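You operate a simulated robot arm through the tools that you are given. There is no shell and no other tool.

Carry out the task below with a simulated robot arm. There is one attempt and no reset: what you move stays moved.

## Task
Clamp the cores, try the green plug in the core at number 92, then press GOOD.
Fine: try that core alone; put the plug back and turn the teal star knob back to FREE. Set down upright: what you pick out.

Only the result counts: the job must be done as asked and must still hold three seconds after the hand-in. Knocking over, shifting, dropping, spilling or breaking anything else fails it.

## Robot
A 6-joint arm with a four-finger gripper, fixed in place. Base frame: the origin is at the foot of the arm, x ahead of it, y to its left, z up. Readings come in m, rad, newtons and seconds.
Its first joint turns from -2.897 to 2.897 rad. Payload 3.67 kg.
The TCP is the grasp point between the finger pads, 0.028 m short of the fingertips. In the tool frame z runs along the fingers and y along their closing line. Largest opening 0.112 m; the body of the gripper starts 0.073 m behind the TCP.
Orientation is that of the tool frame in the base frame, as a unit quaternion [x, y, z, w]. With the fingers straight down and closing along the base's y, the tool's x points along the base's -x, its y along +y and its z along -z.

## Interface
- The arm moves only by the tool jog_arm. Its argument "commands" is a list of rows, each an object (a shift or turn left out is 0, a gripper value left out holds the last) with "gripper": the gripper command, from -1 (fully open) to 1 (shut), values between in proportion; "offset": the shift along the tool's x, y, z in m, a list of three; "rot": the turn, a rotation vector about the tool's x, y, z in rad, a list of three. In form: [{"gripper": gripper, "offset": [dx, dy, dz], "rot": [ax, ay, az]}, ...]. A call has 1 to 20 rows; each row is the pose to reach, as a shift and turn from the pose commanded when the call began, along the tool's axes at that moment. Rows are played at 5 a second. More than 0.05 m and 0.15 rad between two rows, or a gripper value outside its range, and nothing of the call is played. Where a pose cannot be reached the arm comes as near as it can. A force on the tool above 40 N (or 10 N above the force at the start of the call, whichever is more), or a blocked arm, ends the call early, and 0.2 s more pass. The fingers move at their own pace and stop on an object; they squeeze with about 24 N. The grip force told is the motor's: it shows also when the fingers shut on nothing. Time passes only in rows, and 0.2 s behind the last, so rows that repeat a pose let the fingers close. It gives the time, the measured TCP pose, the force on the tool (base axes), the opening and the grip force at its end, in the units of the frame above (readings bear some noise), with the torque about the TCP (base axes, N m) and any sound that the robot's microphone picked up.
- Cameras (640 x 400 px; columns grow to the right, rows downward): "scene" is fixed at [0.401, 0.4995, 1.3953]; the picture's right is [-0.89, 0.46, 0.00], its down [0.44, 0.85, -0.29] and it looks along [-0.14, -0.26, -0.96] (base axes); focal length 265 px, centre (320, 200). "wrist" rides on the gripper at [0.06, -0.018, -0.104] in the tool frame; the picture's right is [0.29, 0.96, 0.00], its down [-0.80, 0.24, -0.55] and it looks along [-0.53, 0.16, 0.83] (tool axes); focal length 234 px, centre (320, 200). There is no depth. A picture from a camera that has moved, and an enlarged one, comes with that camera's place and axes in the base frame and with its lens.
- capture(camera): a new picture of that camera. The clock stands still meanwhile.
- zoom(camera, box): a new picture of the part [left, top, right, bottom] of that camera's present view, enlarged. The clock stands still meanwhile.
- job_done(): hands the job in; it is judged then, once.

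Nothing tells you positions but the pictures and the camera data. Unless the task says otherwise, let go and move clear before handing in.

The tools are called after "Call:" as a command line: name --argument value ..., lists and objects as JSON in quotes. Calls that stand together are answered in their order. jog_arm: Moves the arm, as the interface text tells. Its arguments: {"type":"object","properties":{"commands":{"type":"array"}},"required":["commands"]} The other tools are called the same way: capture (camera) takes a picture; zoom (camera, box) takes an enlarged picture of a part of a camera's view; job_done () hands the job in.

At the start:

```text
time: 0.0
eef_pos: [0.2898, 0.4574, 1.1321]
ee_rot: [-0.001, 1.0, -0.001, 0.0]
force: [-0.7, 0.2, 0.0]
torque: [0.01, 0.01, 0.01]
gripper_width: 0.1119
grip_force: 0.1
```

scene: 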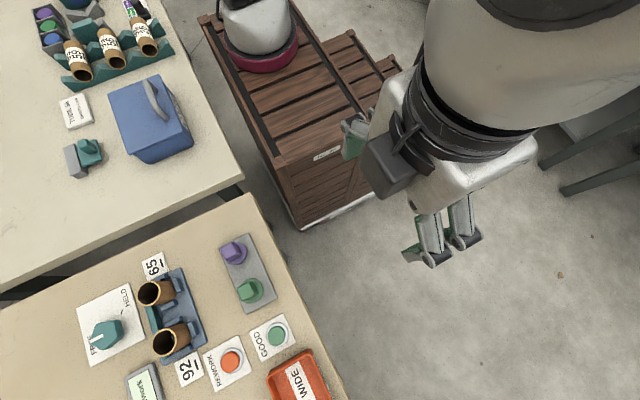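
wrist: 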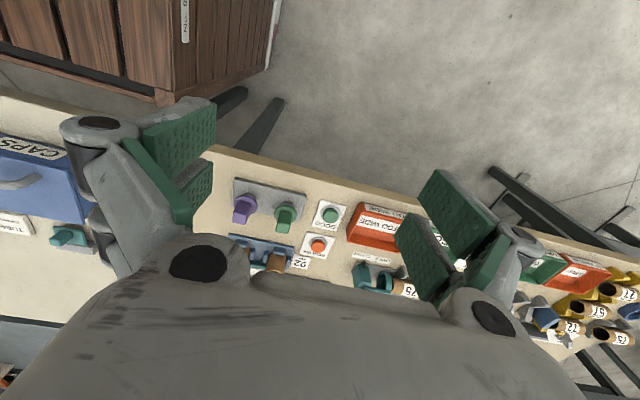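

I see a bench with two cores (numbers 65 and 92) in a blue clamp, a teal star knob with FREE/HELD labels, a plug rack with a purple and a green plug, and GOOD/REWORK buttons. I'll look closer before moving anything.

Call:
zoom --camera "scene" --box '[60, 220, 340, 400]'

Call:
zoom --camera "wrist" --box '[180, 150, 480, 340]'

Call:
zoom --camera "scene" --box '[0, 0, 260, 190]'

```text
2.22 times, centred on (200, 310) of scene
camera zoom: at [0.401, 0.4995, 1.3953], right [-0.89, 0.46, 0.0], down [0.44, 0.85, -0.29], along [-0.14, -0.26, -0.96], focal length 590 px, centre (587, -44)
```

zoom: 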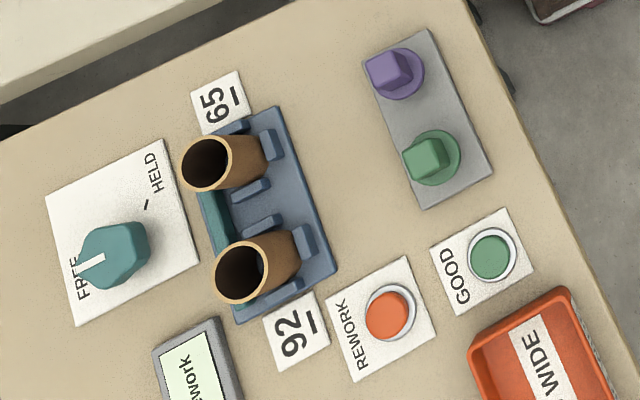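

```text
2.11 times, centred on (330, 245) of wrist
camera zoom: at [0.2298, 0.4383, 1.2359], right [-0.29, 0.96, 0.0], down [0.8, 0.24, 0.55], along [0.53, 0.16, -0.83], focal length 493 px, centre (299, 105)
```

zoom: 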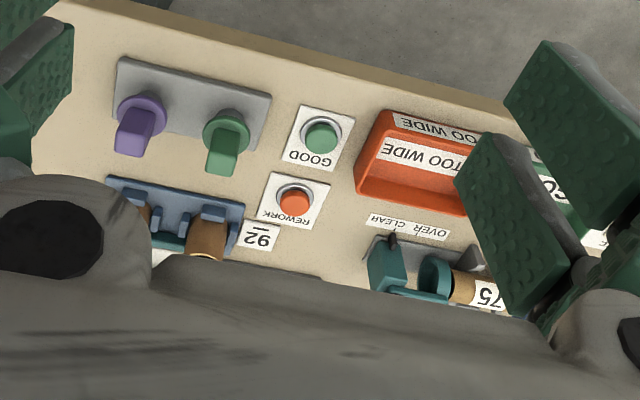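

```text
2.11 times, centred on (130, 95) of scene
camera zoom: at [0.401, 0.4995, 1.3953], right [-0.89, 0.46, 0.0], down [0.44, 0.85, -0.29], along [-0.14, -0.26, -0.96], focal length 559 px, centre (720, 421)
```

zoom: 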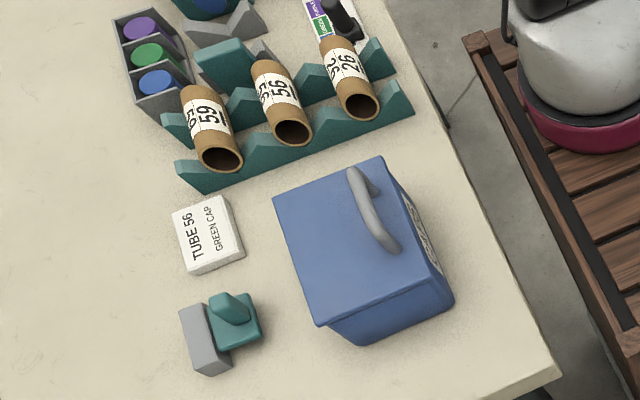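

The bench top looks to be at about z≈0.8: green plug near (0.526, 0.45), core 92 near (0.68, 0.47), knob near (0.80, 0.40), GOOD near (0.52, 0.55). I'll move the wrist camera for better views and triangulation.

Call:
jog_arm --commands '[{"gripper": -1, "offset": [-0.04, -0.02, 0]}, {"offset": [-0.08, -0.04, 0]}, {"offset": [-0.12, -0.06, 0]}, {"offset": [-0.16, -0.08, 0]}, {"offset": [-0.16, -0.08, 0]}]'

Call:
capture --camera "wrist"

Call:
capture --camera "scene"

```text
time: 1.2
eef_pos: [0.451, 0.3764, 1.1333]
ee_rot: [-0.001, 1.0, 0.0, 0.0]
force: [-0.6, 0.4, 0.1]
torque: [0.0, 0.0, 0.01]
gripper_width: 0.1122
grip_force: 0.0
```

```text
taken
camera wrist: at [0.3909, 0.3576, 1.2357], right [-0.29, 0.96, 0.0], down [0.8, 0.24, 0.55], along [0.53, 0.16, -0.83], focal length 234 px, centre (320, 200)
```

wrist: 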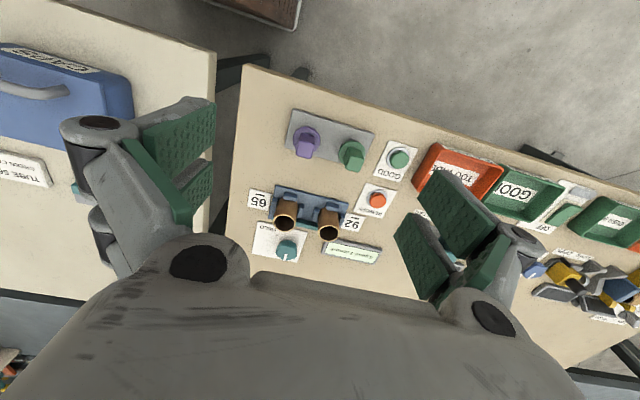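

```text
taken
```

scene: 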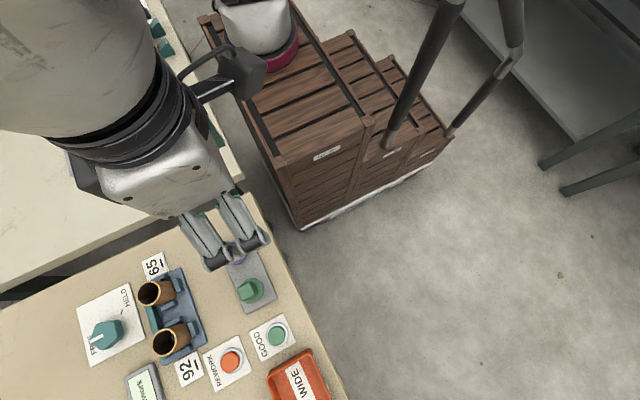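

The wrist view now shows the knob, cores, plug rack, buttons and a display. I'll zoom in for precise pixel positions and to read the display.

Call:
zoom --camera "wrist" --box '[230, 90, 430, 280]'

Call:
zoom --camera "wrist" --box '[240, 175, 340, 270]'

Call:
zoom --camera "wrist" --box '[310, 210, 400, 275]'

Call:
zoom --camera "wrist" --box '[270, 95, 430, 200]'

Call:
zoom --camera "scene" --box '[70, 250, 220, 400]'

```text
2.11 times, centred on (330, 185) of wrist
camera zoom: at [0.3909, 0.3576, 1.2357], right [-0.29, 0.96, 0.0], down [0.8, 0.24, 0.55], along [0.53, 0.16, -0.83], focal length 493 px, centre (299, 232)
```

zoom: 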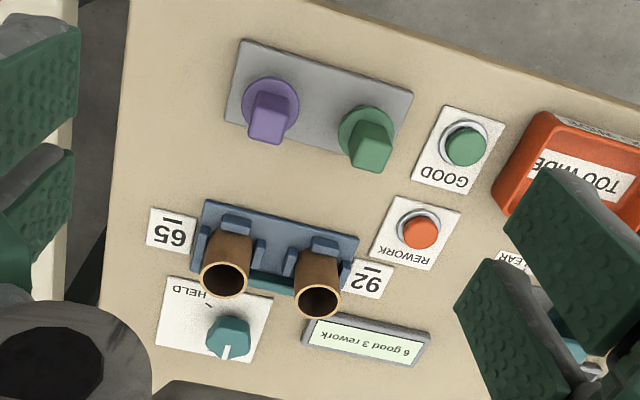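

```text
4.21 times, centred on (290, 222) of wrist
camera zoom: at [0.3909, 0.3576, 1.2357], right [-0.29, 0.96, 0.0], down [0.8, 0.24, 0.55], along [0.53, 0.16, -0.83], focal length 986 px, centre (446, 105)
```

zoom: 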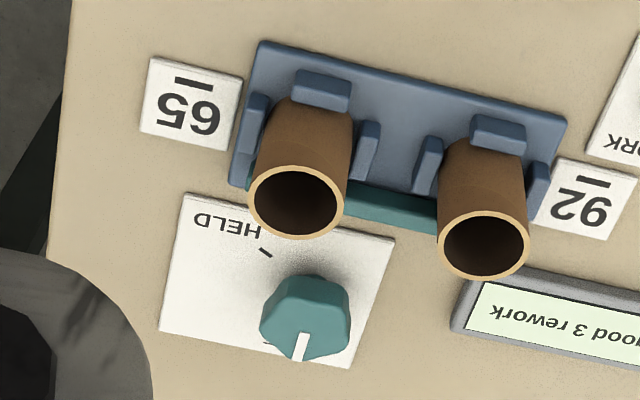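

```text
6.15 times, centred on (355, 242) of wrist
camera zoom: at [0.3909, 0.3576, 1.2357], right [-0.29, 0.96, 0.0], down [0.8, 0.24, 0.55], along [0.53, 0.16, -0.83], focal length 1441 px, centre (105, -62)
```

zoom: 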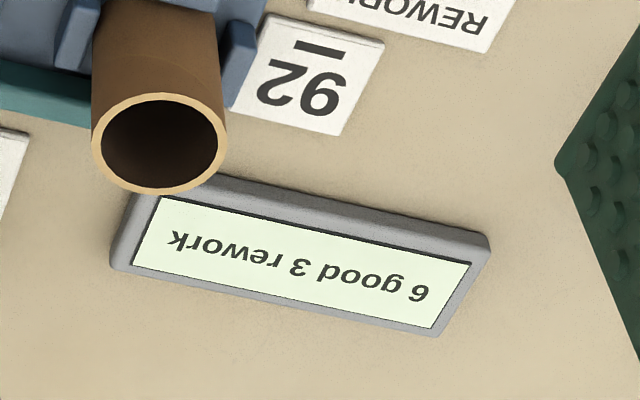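

```text
3.81 times, centred on (350, 148) of wrist
camera zoom: at [0.3909, 0.3576, 1.2357], right [-0.29, 0.96, 0.0], down [0.8, 0.24, 0.55], along [0.53, 0.16, -0.83], focal length 892 px, centre (206, 400)
```

zoom: 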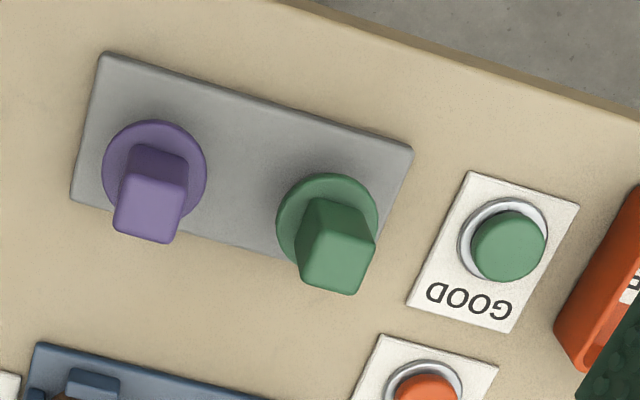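

```text
2.67 times, centred on (145, 325) of scene
camera zoom: at [0.401, 0.4995, 1.3953], right [-0.89, 0.46, 0.0], down [0.44, 0.85, -0.29], along [-0.14, -0.26, -0.96], focal length 708 px, centre (787, -133)
```

zoom: 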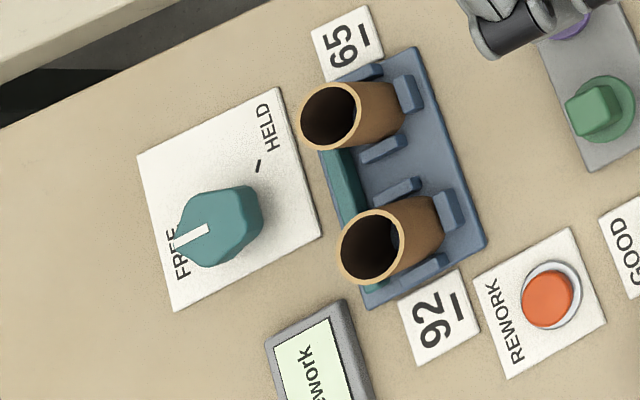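

The display reads "6 good 3 rework" (a counter), and the pointer of the knob is at FREE (towards +x) while the HELD tick lies towards −y. I take the knob at about (0.806, 0.399), and next I hover above it for a close view.

Call:
jog_arm --commands '[{"offset": [-0.045, 0.003, 0.0]}, {"offset": [-0.09, 0.006, 0.01]}, {"offset": [-0.135, 0.009, 0.025]}, {"offset": [-0.18, 0.012, 0.04]}, {"offset": [-0.225, 0.015, 0.06]}, {"offset": [-0.27, 0.018, 0.08]}, {"offset": [-0.31, 0.02, 0.11]}, {"offset": [-0.345, 0.022, 0.14]}, {"offset": [-0.352, 0.0225, 0.15]}, {"offset": [-0.352, 0.0225, 0.15]}]'

Call:
capture --camera "wrist"

Call:
capture --camera "scene"

```text
time: 3.4
eef_pos: [0.8032, 0.4006, 0.9837]
ee_rot: [-0.001, 1.0, 0.0, 0.0]
force: [-0.5, 0.6, -0.5]
torque: [-0.01, 0.0, -0.04]
gripper_width: 0.1119
grip_force: 0.0
```

```text
taken
camera wrist: at [0.7424, 0.3814, 1.0863], right [-0.29, 0.96, 0.0], down [0.8, 0.24, 0.55], along [0.53, 0.16, -0.83], focal length 234 px, centre (320, 200)
```

wrist: 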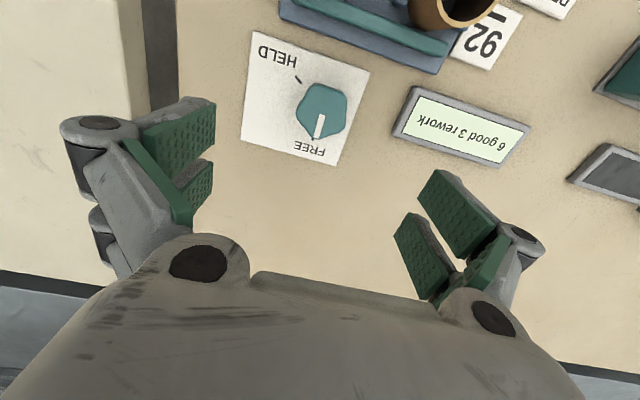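

```text
taken
```

scene: 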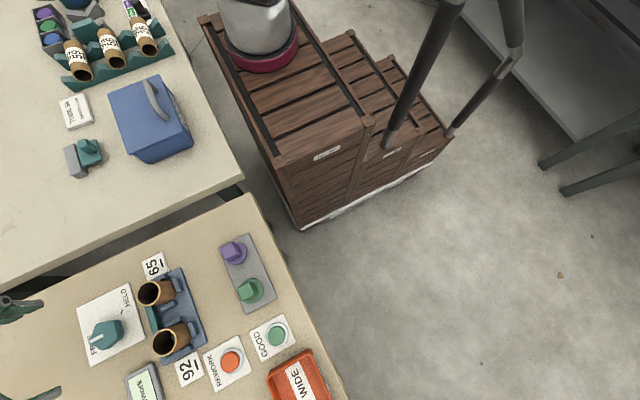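

The knob sits between the finger lines with the pointer at FREE. I'll zoom in to get its shape and orientation.

Call:
zoom --camera "wrist" --box '[240, 30, 380, 170]'

Call:
zoom --camera "wrist" --box '[280, 75, 360, 165]'

Call:
zoom --camera "wrist" --box '[270, 0, 530, 80]'

```text
2.86 times, centred on (310, 100) of wrist
camera zoom: at [0.7424, 0.3814, 1.0863], right [-0.29, 0.96, 0.0], down [0.8, 0.24, 0.55], along [0.53, 0.16, -0.83], focal length 669 px, centre (349, 486)
```

zoom: 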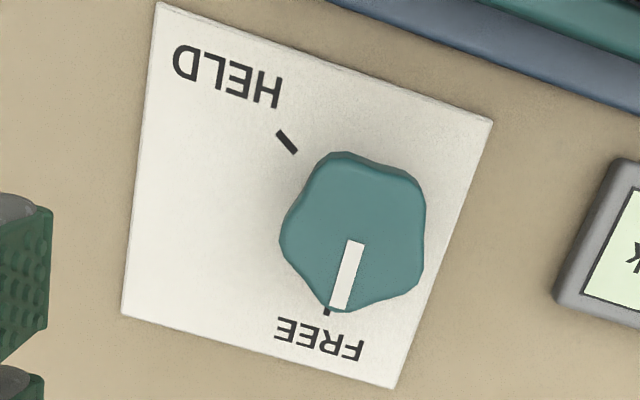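

```text
4.44 times, centred on (320, 120) of wrist
camera zoom: at [0.7424, 0.3814, 1.0863], right [-0.29, 0.96, 0.0], down [0.8, 0.24, 0.55], along [0.53, 0.16, -0.83], focal length 1041 px, centre (320, 556)
```

zoom: 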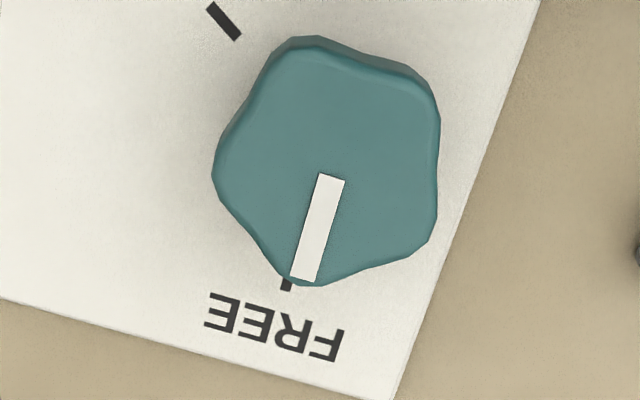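

```text
2.46 times, centred on (400, 40) of wrist
camera zoom: at [0.7424, 0.3814, 1.0863], right [-0.29, 0.96, 0.0], down [0.8, 0.24, 0.55], along [0.53, 0.16, -0.83], focal length 576 px, centre (123, 594)
```

zoom: 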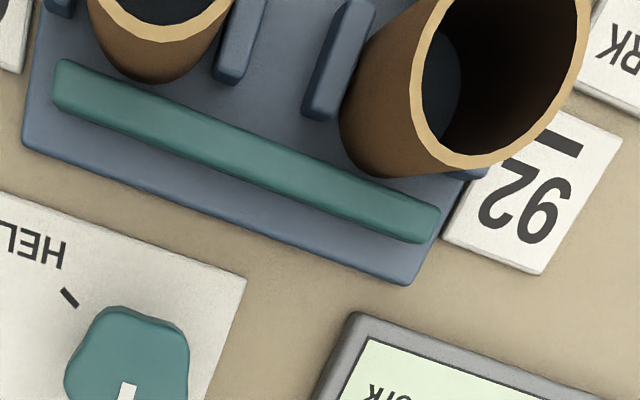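

The knob is a five-lobed star centred near (0.794, 0.400), top about z 0.858 over a card at z 0.82, and FREE→HELD is about 120° clockwise. I'll pre-turn the tool by −90° about its z so the fingers close along x, and check the view again.

Call:
jog_arm --commands '[{"offset": [0.002, 0, 0], "rot": [0, 0, -0.145]}, {"offset": [0.004, 0, 0], "rot": [0, 0, -0.29]}, {"offset": [0.006, 0, 0], "rot": [0, 0, -0.435]}, {"offset": [0.008, 0, 0], "rot": [0, 0, -0.58]}, {"offset": [0.008, 0, 0], "rot": [0, 0, -0.725]}, {"offset": [0.008, 0, 0], "rot": [0, 0, -0.87]}, {"offset": [0.008, 0, 0], "rot": [0, 0, -1.015]}, {"offset": [0.008, 0, 0], "rot": [0, 0, -1.16]}, {"offset": [0.008, 0, 0], "rot": [0, 0, -1.305]}, {"offset": [0.008, 0, 0], "rot": [0, 0, -1.45]}, {"offset": [0.008, 0, 0], "rot": [0, 0, -1.5708]}, {"offset": [0.008, 0, 0], "rot": [0, 0, -1.5708]}]'

Call:
capture --camera "wrist"

Call:
zoom --camera "wrist" --box '[240, 40, 400, 200]'

```text
time: 6.0
eef_pos: [0.7939, 0.4004, 0.9829]
ee_rot: [0.708, -0.707, 0.0, 0.001]
force: [0.7, 0.3, 0.2]
torque: [-0.01, 0.02, -0.02]
gripper_width: 0.1121
grip_force: 0.1
```

```text
taken
camera wrist: at [0.8119, 0.3398, 1.0855], right [-0.96, -0.29, 0.0], down [-0.24, 0.8, 0.55], along [-0.16, 0.53, -0.83], focal length 234 px, centre (320, 200)
```

wrist: 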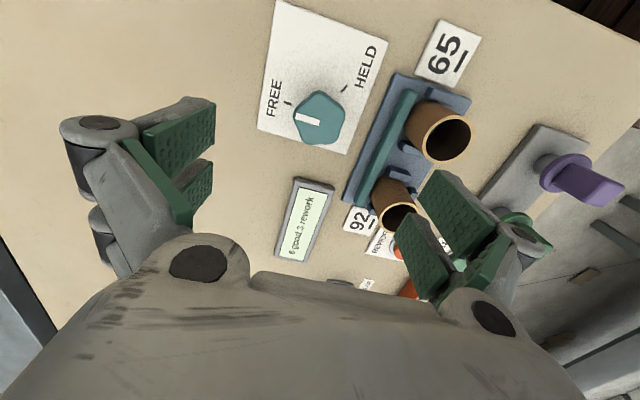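

```text
2.50 times, centred on (320, 120) of wrist
camera zoom: at [0.8119, 0.3398, 1.0855], right [-0.96, -0.29, 0.0], down [-0.24, 0.8, 0.55], along [-0.16, 0.53, -0.83], focal length 585 px, centre (320, 400)
```

zoom: 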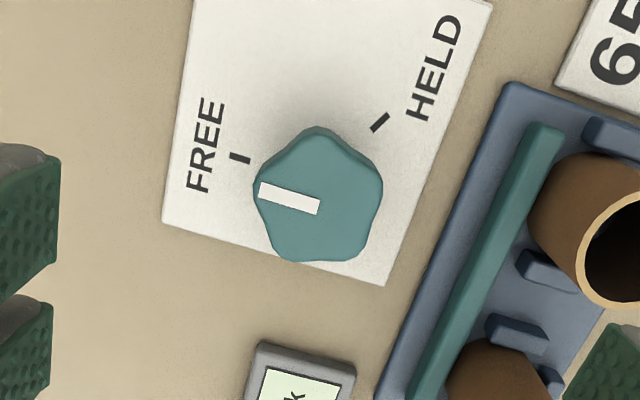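

The second view confirms the knob centre at about (0.794, 0.400) with the pointer along +x. I'll descend with the fingers partly open either side of it.

Call:
jog_arm --commands '[{"gripper": -0.4, "offset": [0, -0.001, 0.03]}, {"offset": [0, -0.002, 0.06]}, {"offset": [0, -0.003, 0.09]}, {"offset": [0, -0.003, 0.115]}, {"offset": [0, -0.003, 0.129]}, {"offset": [0, -0.003, 0.129]}]'

Call:
capture --camera "wrist"

Call:
capture --camera "scene"

```text
time: 7.4
eef_pos: [0.7974, 0.3997, 0.8539]
ee_rot: [-0.707, 0.707, 0.0, -0.001]
force: [-0.5, 0.4, -0.4]
torque: [0.01, 0.0, -0.01]
gripper_width: 0.0784
grip_force: 0.1
```

```text
taken
camera wrist: at [0.8155, 0.3391, 0.9564], right [-0.96, -0.29, 0.0], down [-0.24, 0.8, 0.55], along [-0.16, 0.53, -0.83], focal length 234 px, centre (320, 200)
```

wrist: 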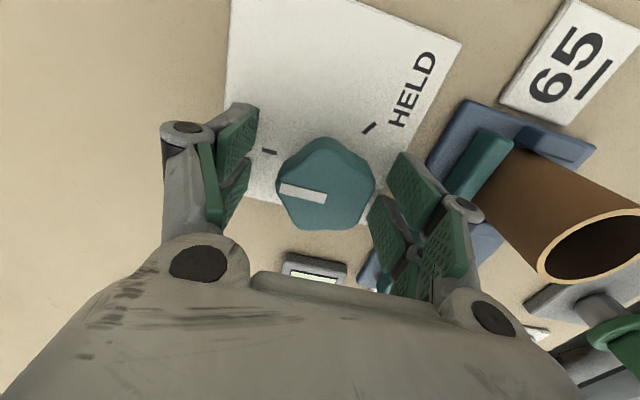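

```text
taken
```

scene: 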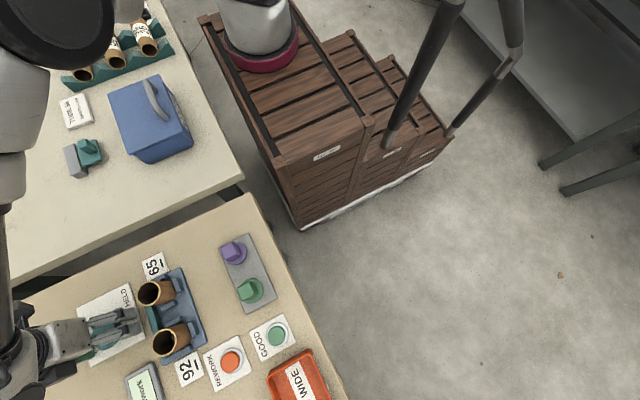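

The knob lies centred between the open fingers. I'll close on it now.

Call:
jog_arm --commands '[{"gripper": 1, "offset": [0, 0, 0]}, {"offset": [0, 0, 0]}, {"offset": [0, 0, 0]}]'

Call:
zoom --camera "wrist" --box '[200, 90, 440, 260]'

```text
time: 8.2
eef_pos: [0.7945, 0.3996, 0.8543]
ee_rot: [0.708, -0.706, 0.0, 0.001]
force: [-34.2, -3.5, 7.0]
torque: [-0.72, 1.07, 0.03]
gripper_width: 0.0435
grip_force: 44.9
```

```text
2.35 times, centred on (320, 175) of wrist
camera zoom: at [0.8129, 0.3394, 0.9568], right [-0.96, -0.29, 0.0], down [-0.24, 0.8, 0.55], along [-0.16, 0.53, -0.83], focal length 551 px, centre (320, 259)
```

zoom: 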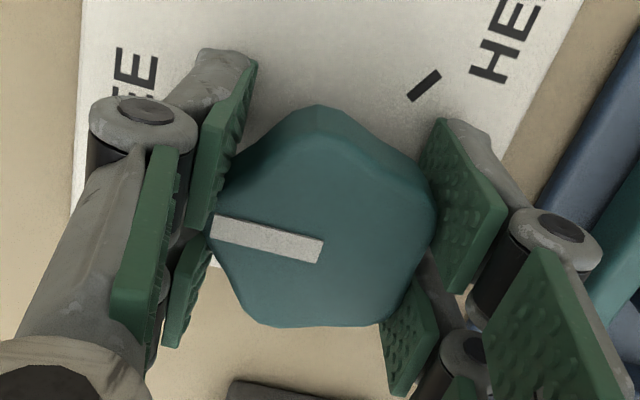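

Closed on the knob, but the grip settled about 2.5 mm off my commanded centre and leaves a side force. I'll relieve that before turning.

Call:
jog_arm --commands '[{"gripper": 1, "offset": [0, 0.0015, 0]}, {"offset": [0, 0.0026, 0]}, {"offset": [0, 0.0026, 0]}]'

```text
time: 9.0
eef_pos: [0.7954, 0.3988, 0.8545]
ee_rot: [0.708, -0.706, 0.0, 0.0]
force: [-17.9, -1.5, -0.7]
torque: [-0.21, -0.13, 0.02]
gripper_width: 0.0437
grip_force: 45.1
```

Call:
jog_arm --commands '[{"gripper": 1, "offset": [0, 0.0015, 0]}, {"offset": [0, 0.0028, 0]}, {"offset": [0, 0.0028, 0]}]'

```text
time: 9.8
eef_pos: [0.7944, 0.3995, 0.856]
ee_rot: [-0.707, 0.707, -0.001, 0.002]
force: [20.3, 1.0, -5.4]
torque: [-0.18, -0.88, -0.01]
gripper_width: 0.0438
grip_force: 44.9
```

Now the opposite sign, so the neutral point is about 1.4 mm back. I'll go there and turn the knob clockwise (tool +z) in a first half-turn step.

Call:
jog_arm --commands '[{"gripper": 1, "offset": [0, -0.0014, 0]}, {"offset": [0, -0.0014, 0], "rot": [0, 0, 0.1]}, {"offset": [0, -0.0014, 0], "rot": [0, 0, 0.2]}, {"offset": [0, -0.0014, 0], "rot": [0, 0, 0.3]}, {"offset": [0, -0.0014, 0], "rot": [0, 0, 0.4]}, {"offset": [0, -0.0014, 0], "rot": [0, 0, 0.5]}, {"offset": [0, -0.0014, 0], "rot": [0, 0, 0.6]}, {"offset": [0, -0.0014, 0], "rot": [0, 0, 0.6]}]'

Call:
zoom --camera "wrist" --box '[200, 60, 440, 260]'

```text
time: 11.6
eef_pos: [0.7944, 0.3984, 0.855]
ee_rot: [-0.466, 0.885, 0.001, 0.0]
force: [33.3, -2.1, 9.7]
torque: [-0.64, -0.08, -0.04]
gripper_width: 0.0436
grip_force: 45.4
```

```text
2.00 times, centred on (320, 160) of wrist
camera zoom: at [0.7748, 0.3395, 0.9568], right [-0.95, 0.3, 0.0], down [0.25, 0.79, 0.56], along [0.17, 0.53, -0.83], focal length 468 px, centre (320, 280)
```

zoom: 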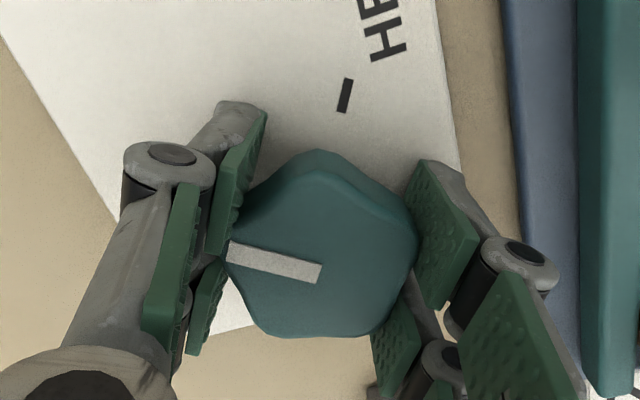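

The knob turns along with the gripper (pointer still fixed relative to the fingers). I'll correct the +x side force with a 2 mm shift and continue turning.

Call:
jog_arm --commands '[{"gripper": 1, "offset": [-0.0011, -0.0016, 0]}, {"offset": [-0.0011, -0.0016, 0]}, {"offset": [-0.0011, -0.0016, 0], "rot": [0, 0, 0.1]}, {"offset": [-0.0011, -0.0016, 0], "rot": [0, 0, 0.2]}, {"offset": [-0.0011, -0.0016, 0], "rot": [0, 0, 0.3]}, {"offset": [-0.0011, -0.0016, 0], "rot": [0, 0, 0.4]}, {"offset": [-0.0011, -0.0016, 0], "rot": [0, 0, 0.4]}]'

```text
time: 13.2
eef_pos: [0.7947, 0.3998, 0.8548]
ee_rot: [-0.282, 0.96, 0.0, 0.0]
force: [3.6, -3.0, 13.0]
torque: [0.12, -0.06, -0.03]
gripper_width: 0.0436
grip_force: 44.6
```

Call:
jog_arm --commands '[{"gripper": 1, "rot": [0, 0, 0.1]}, {"rot": [0, 0, 0.2]}, {"rot": [0, 0, 0.3]}, {"rot": [0, 0, 0.4]}, {"rot": [0, 0, 0.5]}, {"rot": [0, 0, 0.6]}, {"rot": [0, 0, 0.6]}]'

Call:
zoom --camera "wrist" --box '[200, 40, 460, 260]'

```text
time: 14.8
eef_pos: [0.7936, 0.4006, 0.8553]
ee_rot: [0.015, 1.0, 0.0, -0.001]
force: [-10.9, 0.1, 7.4]
torque: [0.11, 0.16, 0.01]
gripper_width: 0.0435
grip_force: 45.2
```

```text
1.82 times, centred on (330, 150) of wrist
camera zoom: at [0.7334, 0.3836, 0.9569], right [-0.26, 0.97, 0.0], down [0.8, 0.22, 0.55], along [0.53, 0.14, -0.83], focal length 426 px, centre (302, 291)
```

zoom: 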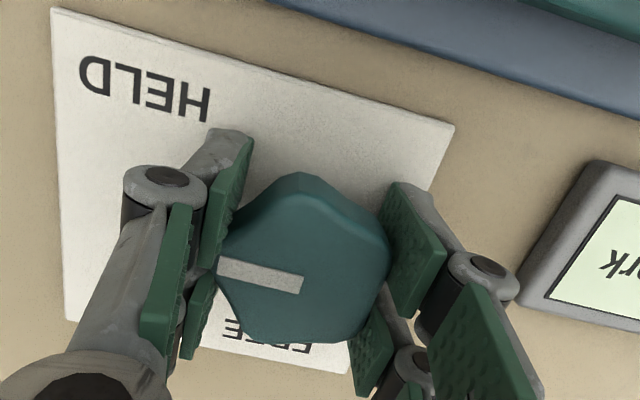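

The knob has turned about 92°; the HELD tick lies at about 120°. I'll continue another 0.5 rad.

Call:
jog_arm --commands '[{"gripper": 1, "rot": [0, 0, 0.1]}, {"rot": [0, 0, 0.2]}, {"rot": [0, 0, 0.3]}, {"rot": [0, 0, 0.4]}, {"rot": [0, 0, 0.46]}, {"rot": [0, 0, 0.5]}, {"rot": [0, 0, 0.5]}]'

Call:
zoom --camera "wrist" --box '[200, 40, 460, 260]'

Call:
capture --camera "wrist"

```text
time: 16.4
eef_pos: [0.7944, 0.3994, 0.854]
ee_rot: [0.261, 0.965, 0.001, 0.0]
force: [-19.1, 5.9, 2.2]
torque: [0.07, 0.24, 0.5]
gripper_width: 0.0436
grip_force: 45.1
```

```text
1.82 times, centred on (330, 150) of wrist
camera zoom: at [0.7331, 0.4148, 0.9568], right [0.23, 0.97, 0.0], down [0.81, -0.19, 0.55], along [0.54, -0.13, -0.83], focal length 426 px, centre (302, 291)
```

zoom: 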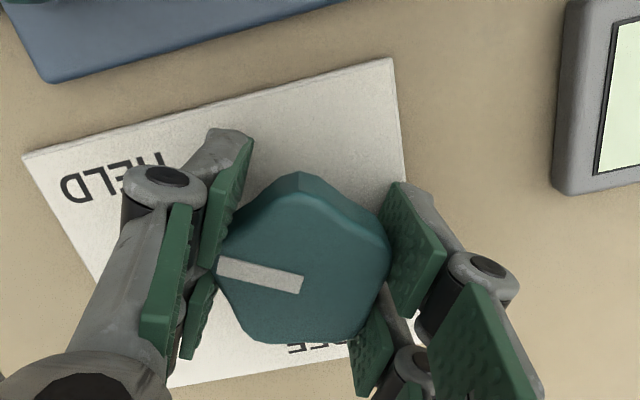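

```text
taken
camera wrist: at [0.7331, 0.4148, 0.9568], right [0.23, 0.97, 0.0], down [0.81, -0.19, 0.55], along [0.54, -0.13, -0.83], focal length 234 px, centre (320, 200)
```

wrist: 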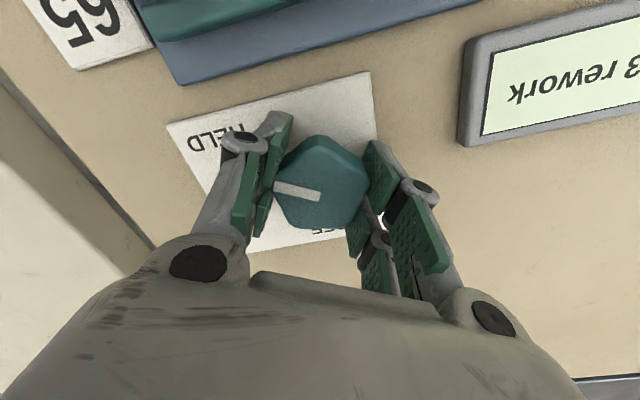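

The pointer reaches the HELD tick and the torque rose, so this looks like the stop. I'll open the fingers and rise to check the knob and the jaw.

Call:
jog_arm --commands '[{"gripper": -0.4, "offset": [0, 0, 0]}, {"offset": [0, 0, 0]}, {"offset": [0, 0, -0.02]}, {"offset": [0, 0, -0.06]}, {"offset": [0, 0, -0.1]}, {"offset": [0, 0, -0.13]}, {"offset": [0, 0, -0.13]}]'

Call:
capture --camera "wrist"

Call:
zoom --camera "wrist" --box '[220, 0, 420, 160]'

Call:
zoom --camera "scene" --box '[70, 250, 220, 400]'

```text
time: 18.0
eef_pos: [0.795, 0.4005, 0.9821]
ee_rot: [0.262, 0.965, -0.001, 0.0]
force: [0.0, -1.0, 0.6]
torque: [0.01, 0.01, -0.04]
gripper_width: 0.0783
grip_force: 0.2
```

```text
taken
camera wrist: at [0.7338, 0.414, 1.0862], right [0.23, 0.97, 0.0], down [0.81, -0.19, 0.55], along [0.54, -0.13, -0.83], focal length 234 px, centre (320, 200)
```

wrist: 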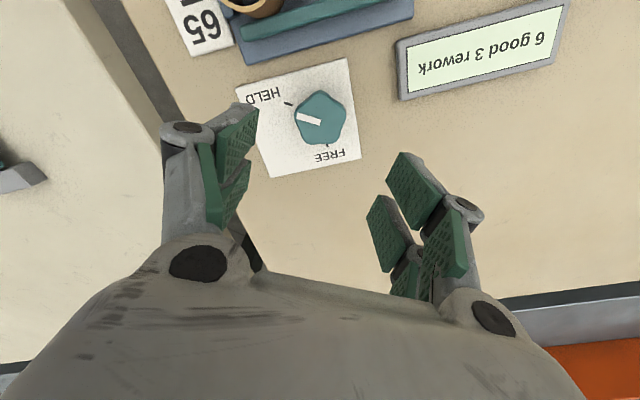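

```text
2.50 times, centred on (320, 80) of wrist
camera zoom: at [0.7338, 0.414, 1.0862], right [0.23, 0.97, 0.0], down [0.81, -0.19, 0.55], along [0.54, -0.13, -0.83], focal length 585 px, centre (320, 500)
```

zoom: 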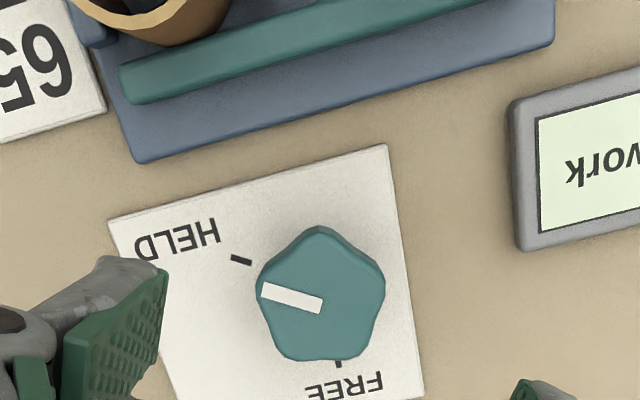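

```text
2.67 times, centred on (145, 325) of scene
camera zoom: at [0.401, 0.4995, 1.3953], right [-0.89, 0.46, 0.0], down [0.44, 0.85, -0.29], along [-0.14, -0.26, -0.96], focal length 708 px, centre (787, -133)
```

zoom: 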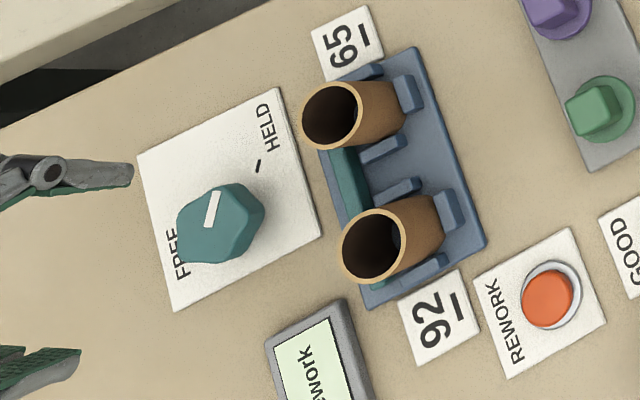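

The pointer is on the HELD tick (about −120.6°) and the cores shifted snug against the jaw, so they're clamped. Next I move above the green plug with the tool squared for a close look.

Call:
jog_arm --commands '[{"gripper": -1, "offset": [0.0373, -0.0127, -0.0071], "rot": [0, 0, -0.0756]}, {"offset": [0.0745, -0.0253, -0.0143], "rot": [0, 0, -0.151]}, {"offset": [0.1118, -0.038, -0.0214], "rot": [0, 0, -0.2267]}, {"offset": [0.1491, -0.0507, -0.0286], "rot": [0, 0, -0.3023]}, {"offset": [0.1864, -0.0634, -0.0357], "rot": [0, 0, -0.378]}, {"offset": [0.2236, -0.076, -0.0429], "rot": [0, 0, -0.4534]}, {"offset": [0.2609, -0.0887, -0.05], "rot": [0, 0, -0.529]}, {"offset": [0.2609, -0.0887, -0.05], "rot": [0, 0, -0.529]}]'

Call:
capture --camera "wrist"

Call:
zoom --camera "wrist" --box '[240, 50, 400, 190]'

Call:
zoom --camera "scene" --box '[70, 220, 320, 400]'

```text
time: 19.8
eef_pos: [0.5245, 0.4548, 1.0341]
ee_rot: [-0.001, 1.0, 0.0, 0.0]
force: [-0.2, 0.6, 0.3]
torque: [0.0, 0.02, 0.02]
gripper_width: 0.1119
grip_force: 0.0
```

```text
taken
camera wrist: at [0.4643, 0.4369, 1.1363], right [-0.29, 0.96, 0.0], down [0.8, 0.24, 0.55], along [0.53, 0.16, -0.83], focal length 234 px, centre (320, 200)
```

wrist: 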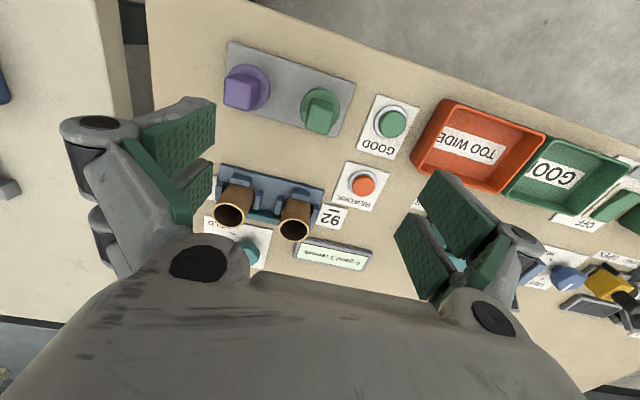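

```text
2.86 times, centred on (320, 120) of wrist
camera zoom: at [0.4643, 0.4369, 1.1363], right [-0.29, 0.96, 0.0], down [0.8, 0.24, 0.55], along [0.53, 0.16, -0.83], focal length 669 px, centre (320, 429)
```

zoom: 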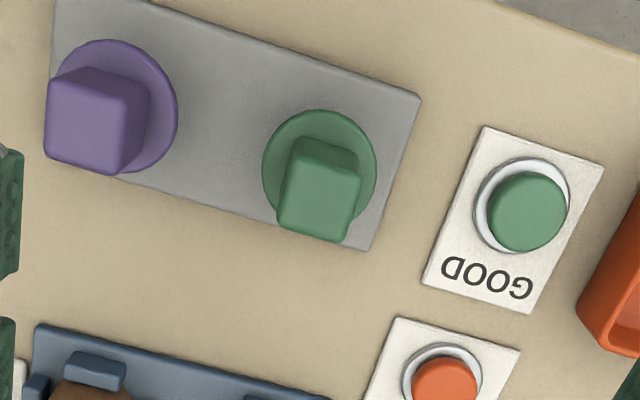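

```text
2.22 times, centred on (195, 310) of scene
camera zoom: at [0.401, 0.4995, 1.3953], right [-0.89, 0.46, 0.0], down [0.44, 0.85, -0.29], along [-0.14, -0.26, -0.96], focal length 590 px, centre (598, -44)
```

zoom: 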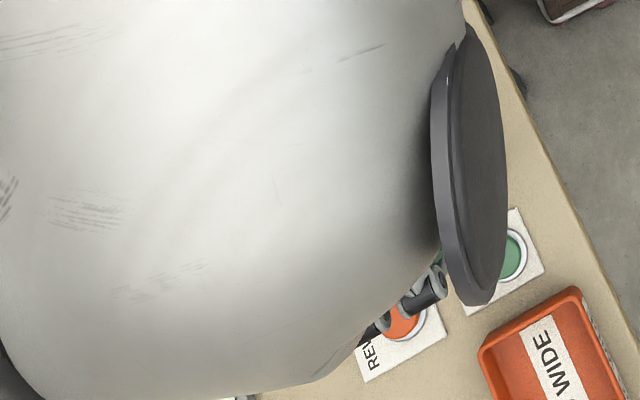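

I take the green plug's handle as a ~24 mm square block centred near (0.5245, 0.455), top at z≈0.90, flange at z≈0.842, yaw about +3°. I'll descend partway to check the alignment and grip height.

Call:
jog_arm --commands '[{"gripper": -0.2, "offset": [0, 0, 0.03], "rot": [0, 0, -0.03]}, {"offset": [0, 0, 0.06], "rot": [0, 0, -0.06]}, {"offset": [0, 0, 0.08], "rot": [0, 0, -0.06]}, {"offset": [0, 0, 0.08], "rot": [0, 0, -0.06]}]'

Call:
capture --camera "wrist"

Call:
zoom --camera "wrist" --box '[240, 60, 400, 200]'

```text
time: 20.8
eef_pos: [0.5249, 0.4551, 0.9536]
ee_rot: [-0.031, 1.0, 0.0, 0.0]
force: [0.1, 0.1, 0.4]
torque: [0.01, 0.0, 0.02]
gripper_width: 0.0671
grip_force: 0.1
```

```text
taken
camera wrist: at [0.466, 0.433, 1.0562], right [-0.35, 0.94, 0.0], down [0.78, 0.29, 0.55], along [0.52, 0.19, -0.83], focal length 234 px, centre (320, 200)
```

wrist: 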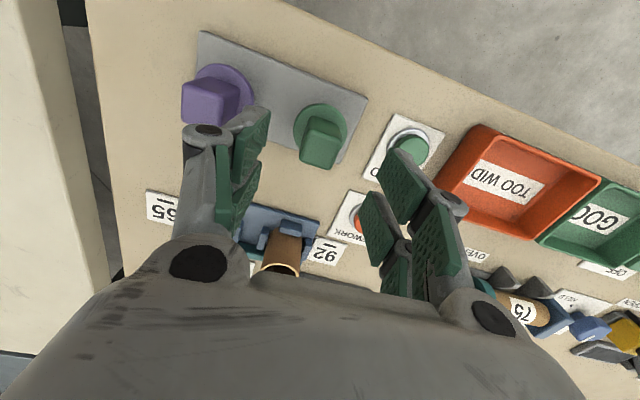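

```text
2.86 times, centred on (320, 130) of wrist
camera zoom: at [0.466, 0.433, 1.0562], right [-0.35, 0.94, 0.0], down [0.78, 0.29, 0.55], along [0.52, 0.19, -0.83], focal length 669 px, centre (320, 400)
```

zoom: 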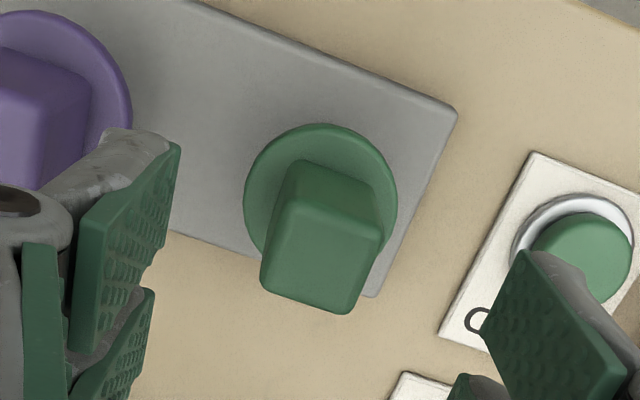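

The plug handle is centred under the TCP at about (0.5248, 0.4548). I'll descend to TCP z≈0.88 (tips just above the flange) and close.

Call:
jog_arm --commands '[{"gripper": -0.2, "offset": [0, 0, 0.02], "rot": [0, 0, 0.04]}, {"offset": [0, 0, 0.045], "rot": [0, 0, 0.045]}, {"offset": [0, 0, 0.065], "rot": [0, 0, 0.045]}, {"offset": [0, 0, 0.074], "rot": [0, 0, 0.045]}, {"offset": [0, 0, 0.074], "rot": [0, 0, 0.045]}]'

Call:
zoom --camera "wrist" --box '[200, 80, 440, 260]'

```text
time: 22.0
eef_pos: [0.5261, 0.4551, 0.8803]
ee_rot: [-0.007, 1.0, 0.0, 0.0]
force: [-1.0, 0.4, -0.2]
torque: [-0.02, 0.02, 0.01]
gripper_width: 0.0669
grip_force: 0.0
```

```text
2.22 times, centred on (320, 170) of wrist
camera zoom: at [0.4652, 0.4356, 0.9822], right [-0.3, 0.95, 0.0], down [0.79, 0.25, 0.55], along [0.53, 0.17, -0.83], focal length 520 px, centre (320, 267)
```

zoom: 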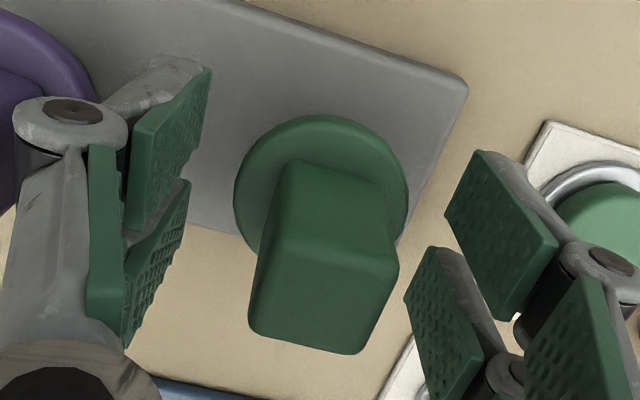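

Fingers straddle the handle with even clearance. Closing now.

Call:
jog_arm --commands '[{"gripper": 1}, {}, {}]'

Call:
zoom --camera "wrist" --box '[200, 80, 440, 260]'

```text
time: 22.8
eef_pos: [0.5252, 0.4552, 0.8798]
ee_rot: [-0.008, 1.0, 0.0, 0.0]
force: [0.5, 0.0, -0.4]
torque: [0.04, 0.0, -0.01]
gripper_width: 0.042
grip_force: 24.2
```

```text
2.22 times, centred on (320, 170) of wrist
camera zoom: at [0.4652, 0.4356, 0.9823], right [-0.3, 0.95, 0.0], down [0.79, 0.25, 0.55], along [0.53, 0.17, -0.83], focal length 520 px, centre (320, 267)
```

zoom: 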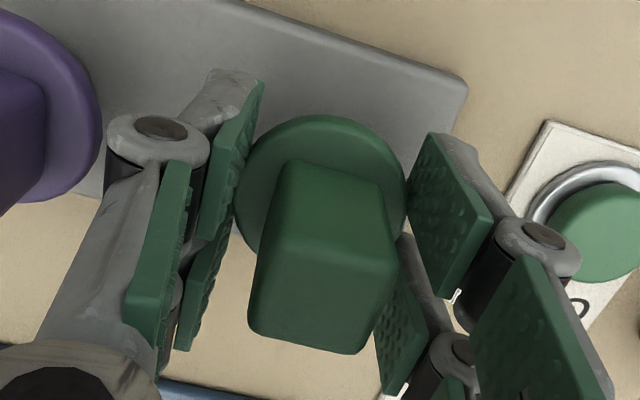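

The fingers stopped at 42 mm, so they've caught the flange rim rather than the 24 mm handle; the flange sits higher than I estimated. I'll open, go up about 14 mm, and grip the handle itself.

Call:
jog_arm --commands '[{"gripper": -0.2}, {}, {"offset": [0, 0, -0.008]}, {"offset": [0, 0, -0.0145]}, {"offset": [0, 0, -0.0145]}, {"gripper": 1, "offset": [0, 0, -0.0145]}, {"offset": [0, 0, -0.0145]}, {"offset": [0, 0, -0.0145]}]'

Call:
zoom --camera "wrist" --box '[200, 80, 440, 260]'

```text
time: 24.6
eef_pos: [0.5258, 0.4556, 0.8941]
ee_rot: [-0.008, 1.0, -0.001, 0.001]
force: [-0.7, 0.4, 0.6]
torque: [-0.02, -0.04, -0.01]
gripper_width: 0.0256
grip_force: 23.9
```

```text
2.22 times, centred on (320, 170) of wrist
camera zoom: at [0.4652, 0.4357, 0.9974], right [-0.3, 0.95, 0.0], down [0.79, 0.25, 0.55], along [0.53, 0.17, -0.83], focal length 520 px, centre (320, 267)
```

zoom: 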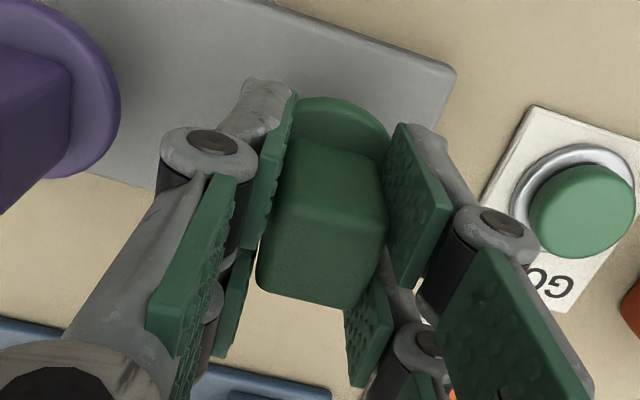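

Now holding the handle (25.6 mm). I'll lift straight up and look at the plug.

Call:
jog_arm --commands '[{"gripper": 1, "offset": [0, 0, -0.01]}, {"offset": [0, 0, -0.025]}, {"offset": [0, 0, -0.045]}, {"offset": [0, 0, -0.07]}, {"offset": [0, 0, -0.1]}, {"offset": [0, 0, -0.13]}, {"offset": [0, 0, -0.13]}]'

Call:
capture --camera "wrist"

Call:
capture --camera "scene"

```text
time: 26.2
eef_pos: [0.5247, 0.4547, 1.0238]
ee_rot: [-0.008, 1.0, 0.0, 0.0]
force: [-1.0, -0.1, 0.3]
torque: [0.0, -0.01, 0.01]
gripper_width: 0.0001
grip_force: 23.9
```

```text
taken
camera wrist: at [0.4645, 0.4357, 1.1274], right [-0.3, 0.95, 0.0], down [0.79, 0.25, 0.55], along [0.53, 0.17, -0.83], focal length 234 px, centre (320, 200)
```

wrist: 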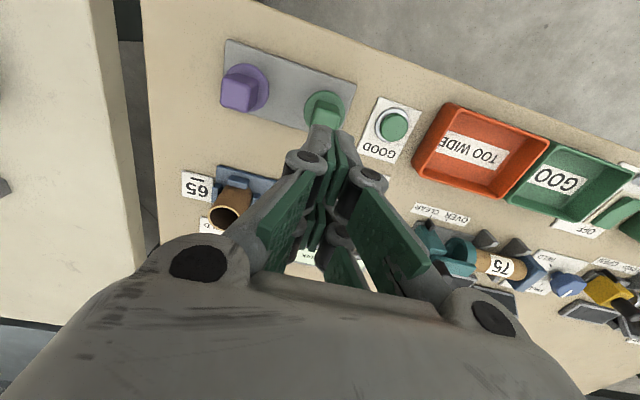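

```text
taken
```

scene: 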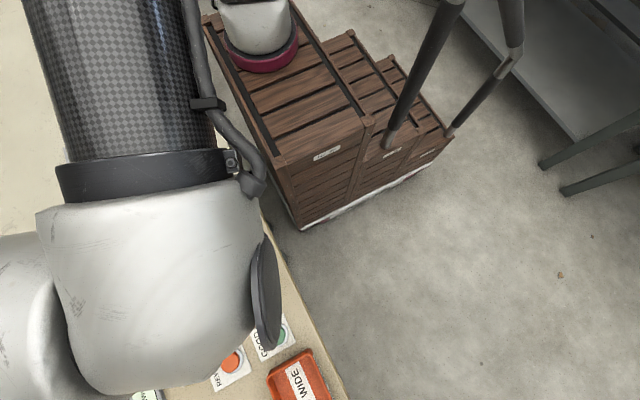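

The fingers slipped off — the gripper is shut on nothing and the plug still appears to be in the rack. Let me look closely at it before trying again.

Call:
zoom --camera "wrist" --box '[210, 30, 360, 150]'

Call:
zoom --camera "wrist" --box '[280, 70, 380, 150]'

```text
3.33 times, centred on (285, 90) of wrist
camera zoom: at [0.4645, 0.4357, 1.1274], right [-0.3, 0.95, 0.0], down [0.79, 0.25, 0.55], along [0.53, 0.17, -0.83], focal length 781 px, centre (437, 567)
```

zoom: 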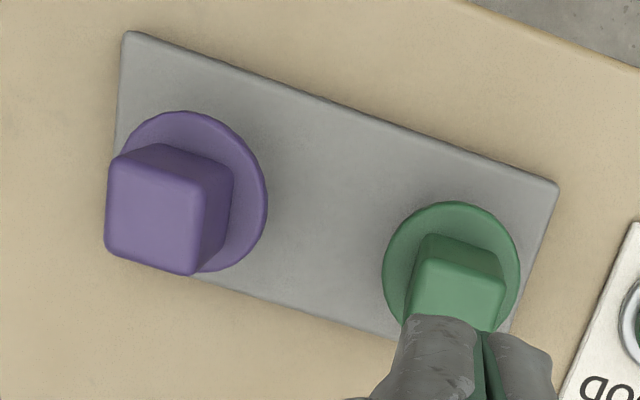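

```text
5.00 times, centred on (330, 110) of wrist
camera zoom: at [0.4645, 0.4357, 1.1274], right [-0.3, 0.95, 0.0], down [0.79, 0.25, 0.55], along [0.53, 0.17, -0.83], focal length 1171 px, centre (270, 650)
```

zoom: 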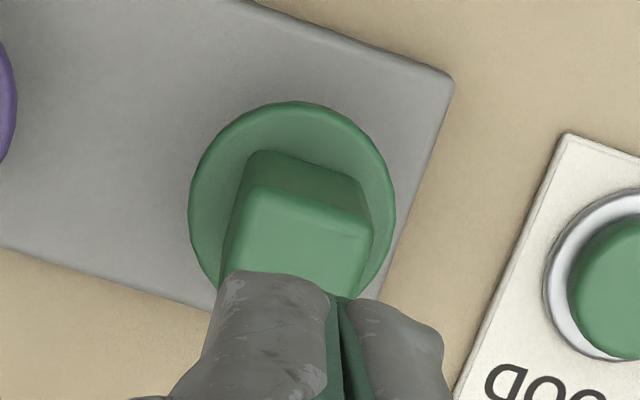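

The plug is still in the rack but appears shifted about 4 mm in +y relative to the plate. I'll back the arm off to view the rack unobstructed from the scene camera.

Call:
jog_arm --commands '[{"gripper": -0.2, "offset": [0.03, 0, -0.03]}, {"offset": [0.07, 0, -0.05]}, {"offset": [0.11, 0, -0.06]}, {"offset": [0.15, 0, -0.07]}, {"offset": [0.19, 0, -0.07]}, {"offset": [0.19, 0, -0.07]}]'

Call:
capture --camera "scene"

Call:
zoom --camera "scene" --box '[60, 220, 340, 400]'

Call:
zoom --camera "scene" --box '[210, 225, 300, 320]'

Call:
capture --camera "wrist"

```text
time: 27.6
eef_pos: [0.3345, 0.4508, 1.0959]
ee_rot: [-0.008, 1.0, -0.001, 0.0]
force: [1.0, -0.3, 0.3]
torque: [0.0, 0.0, 0.01]
gripper_width: 0.0673
grip_force: 0.1
```

```text
taken
```

scene: 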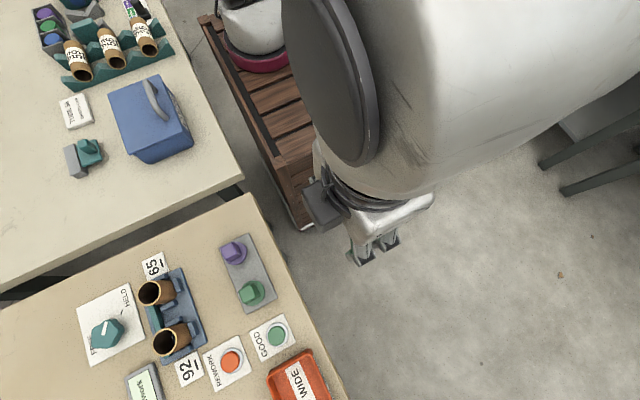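

```text
2.22 times, centred on (200, 310) of scene
camera zoom: at [0.401, 0.4995, 1.3953], right [-0.89, 0.46, 0.0], down [0.44, 0.85, -0.29], along [-0.14, -0.26, -0.96], focal length 590 px, centre (587, -44)
```

zoom: 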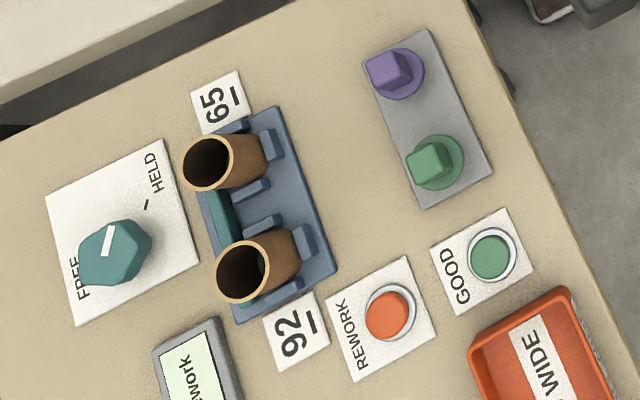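

```text
4.21 times, centred on (255, 272) of scene
camera zoom: at [0.401, 0.4995, 1.3953], right [-0.89, 0.46, 0.0], down [0.44, 0.85, -0.29], along [-0.14, -0.26, -0.96], focal length 1117 px, centre (594, -105)
```

zoom: 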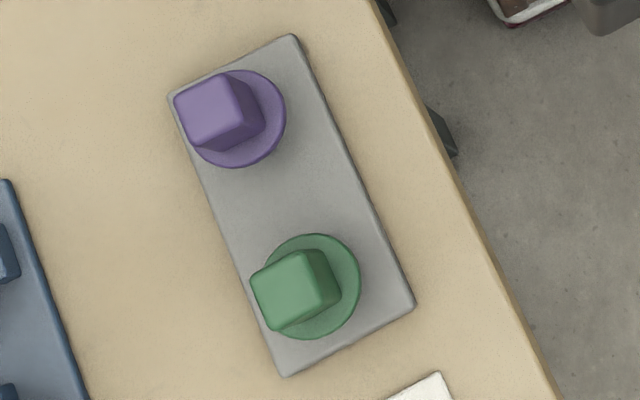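

```text
taken
camera wrist: at [0.2747, 0.4326, 1.1977], right [-0.3, 0.95, 0.0], down [0.79, 0.25, 0.55], along [0.53, 0.17, -0.83], focal length 234 px, centre (320, 200)
```

wrist: 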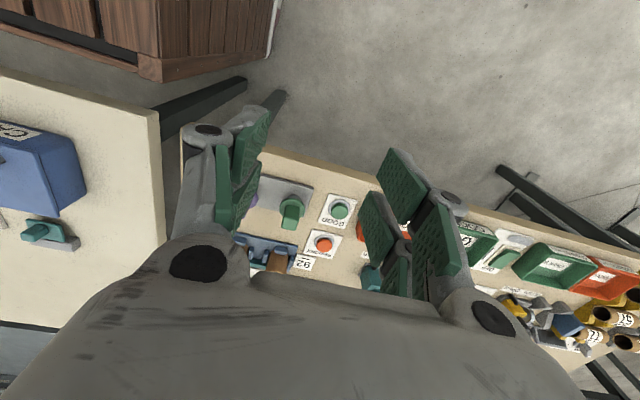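

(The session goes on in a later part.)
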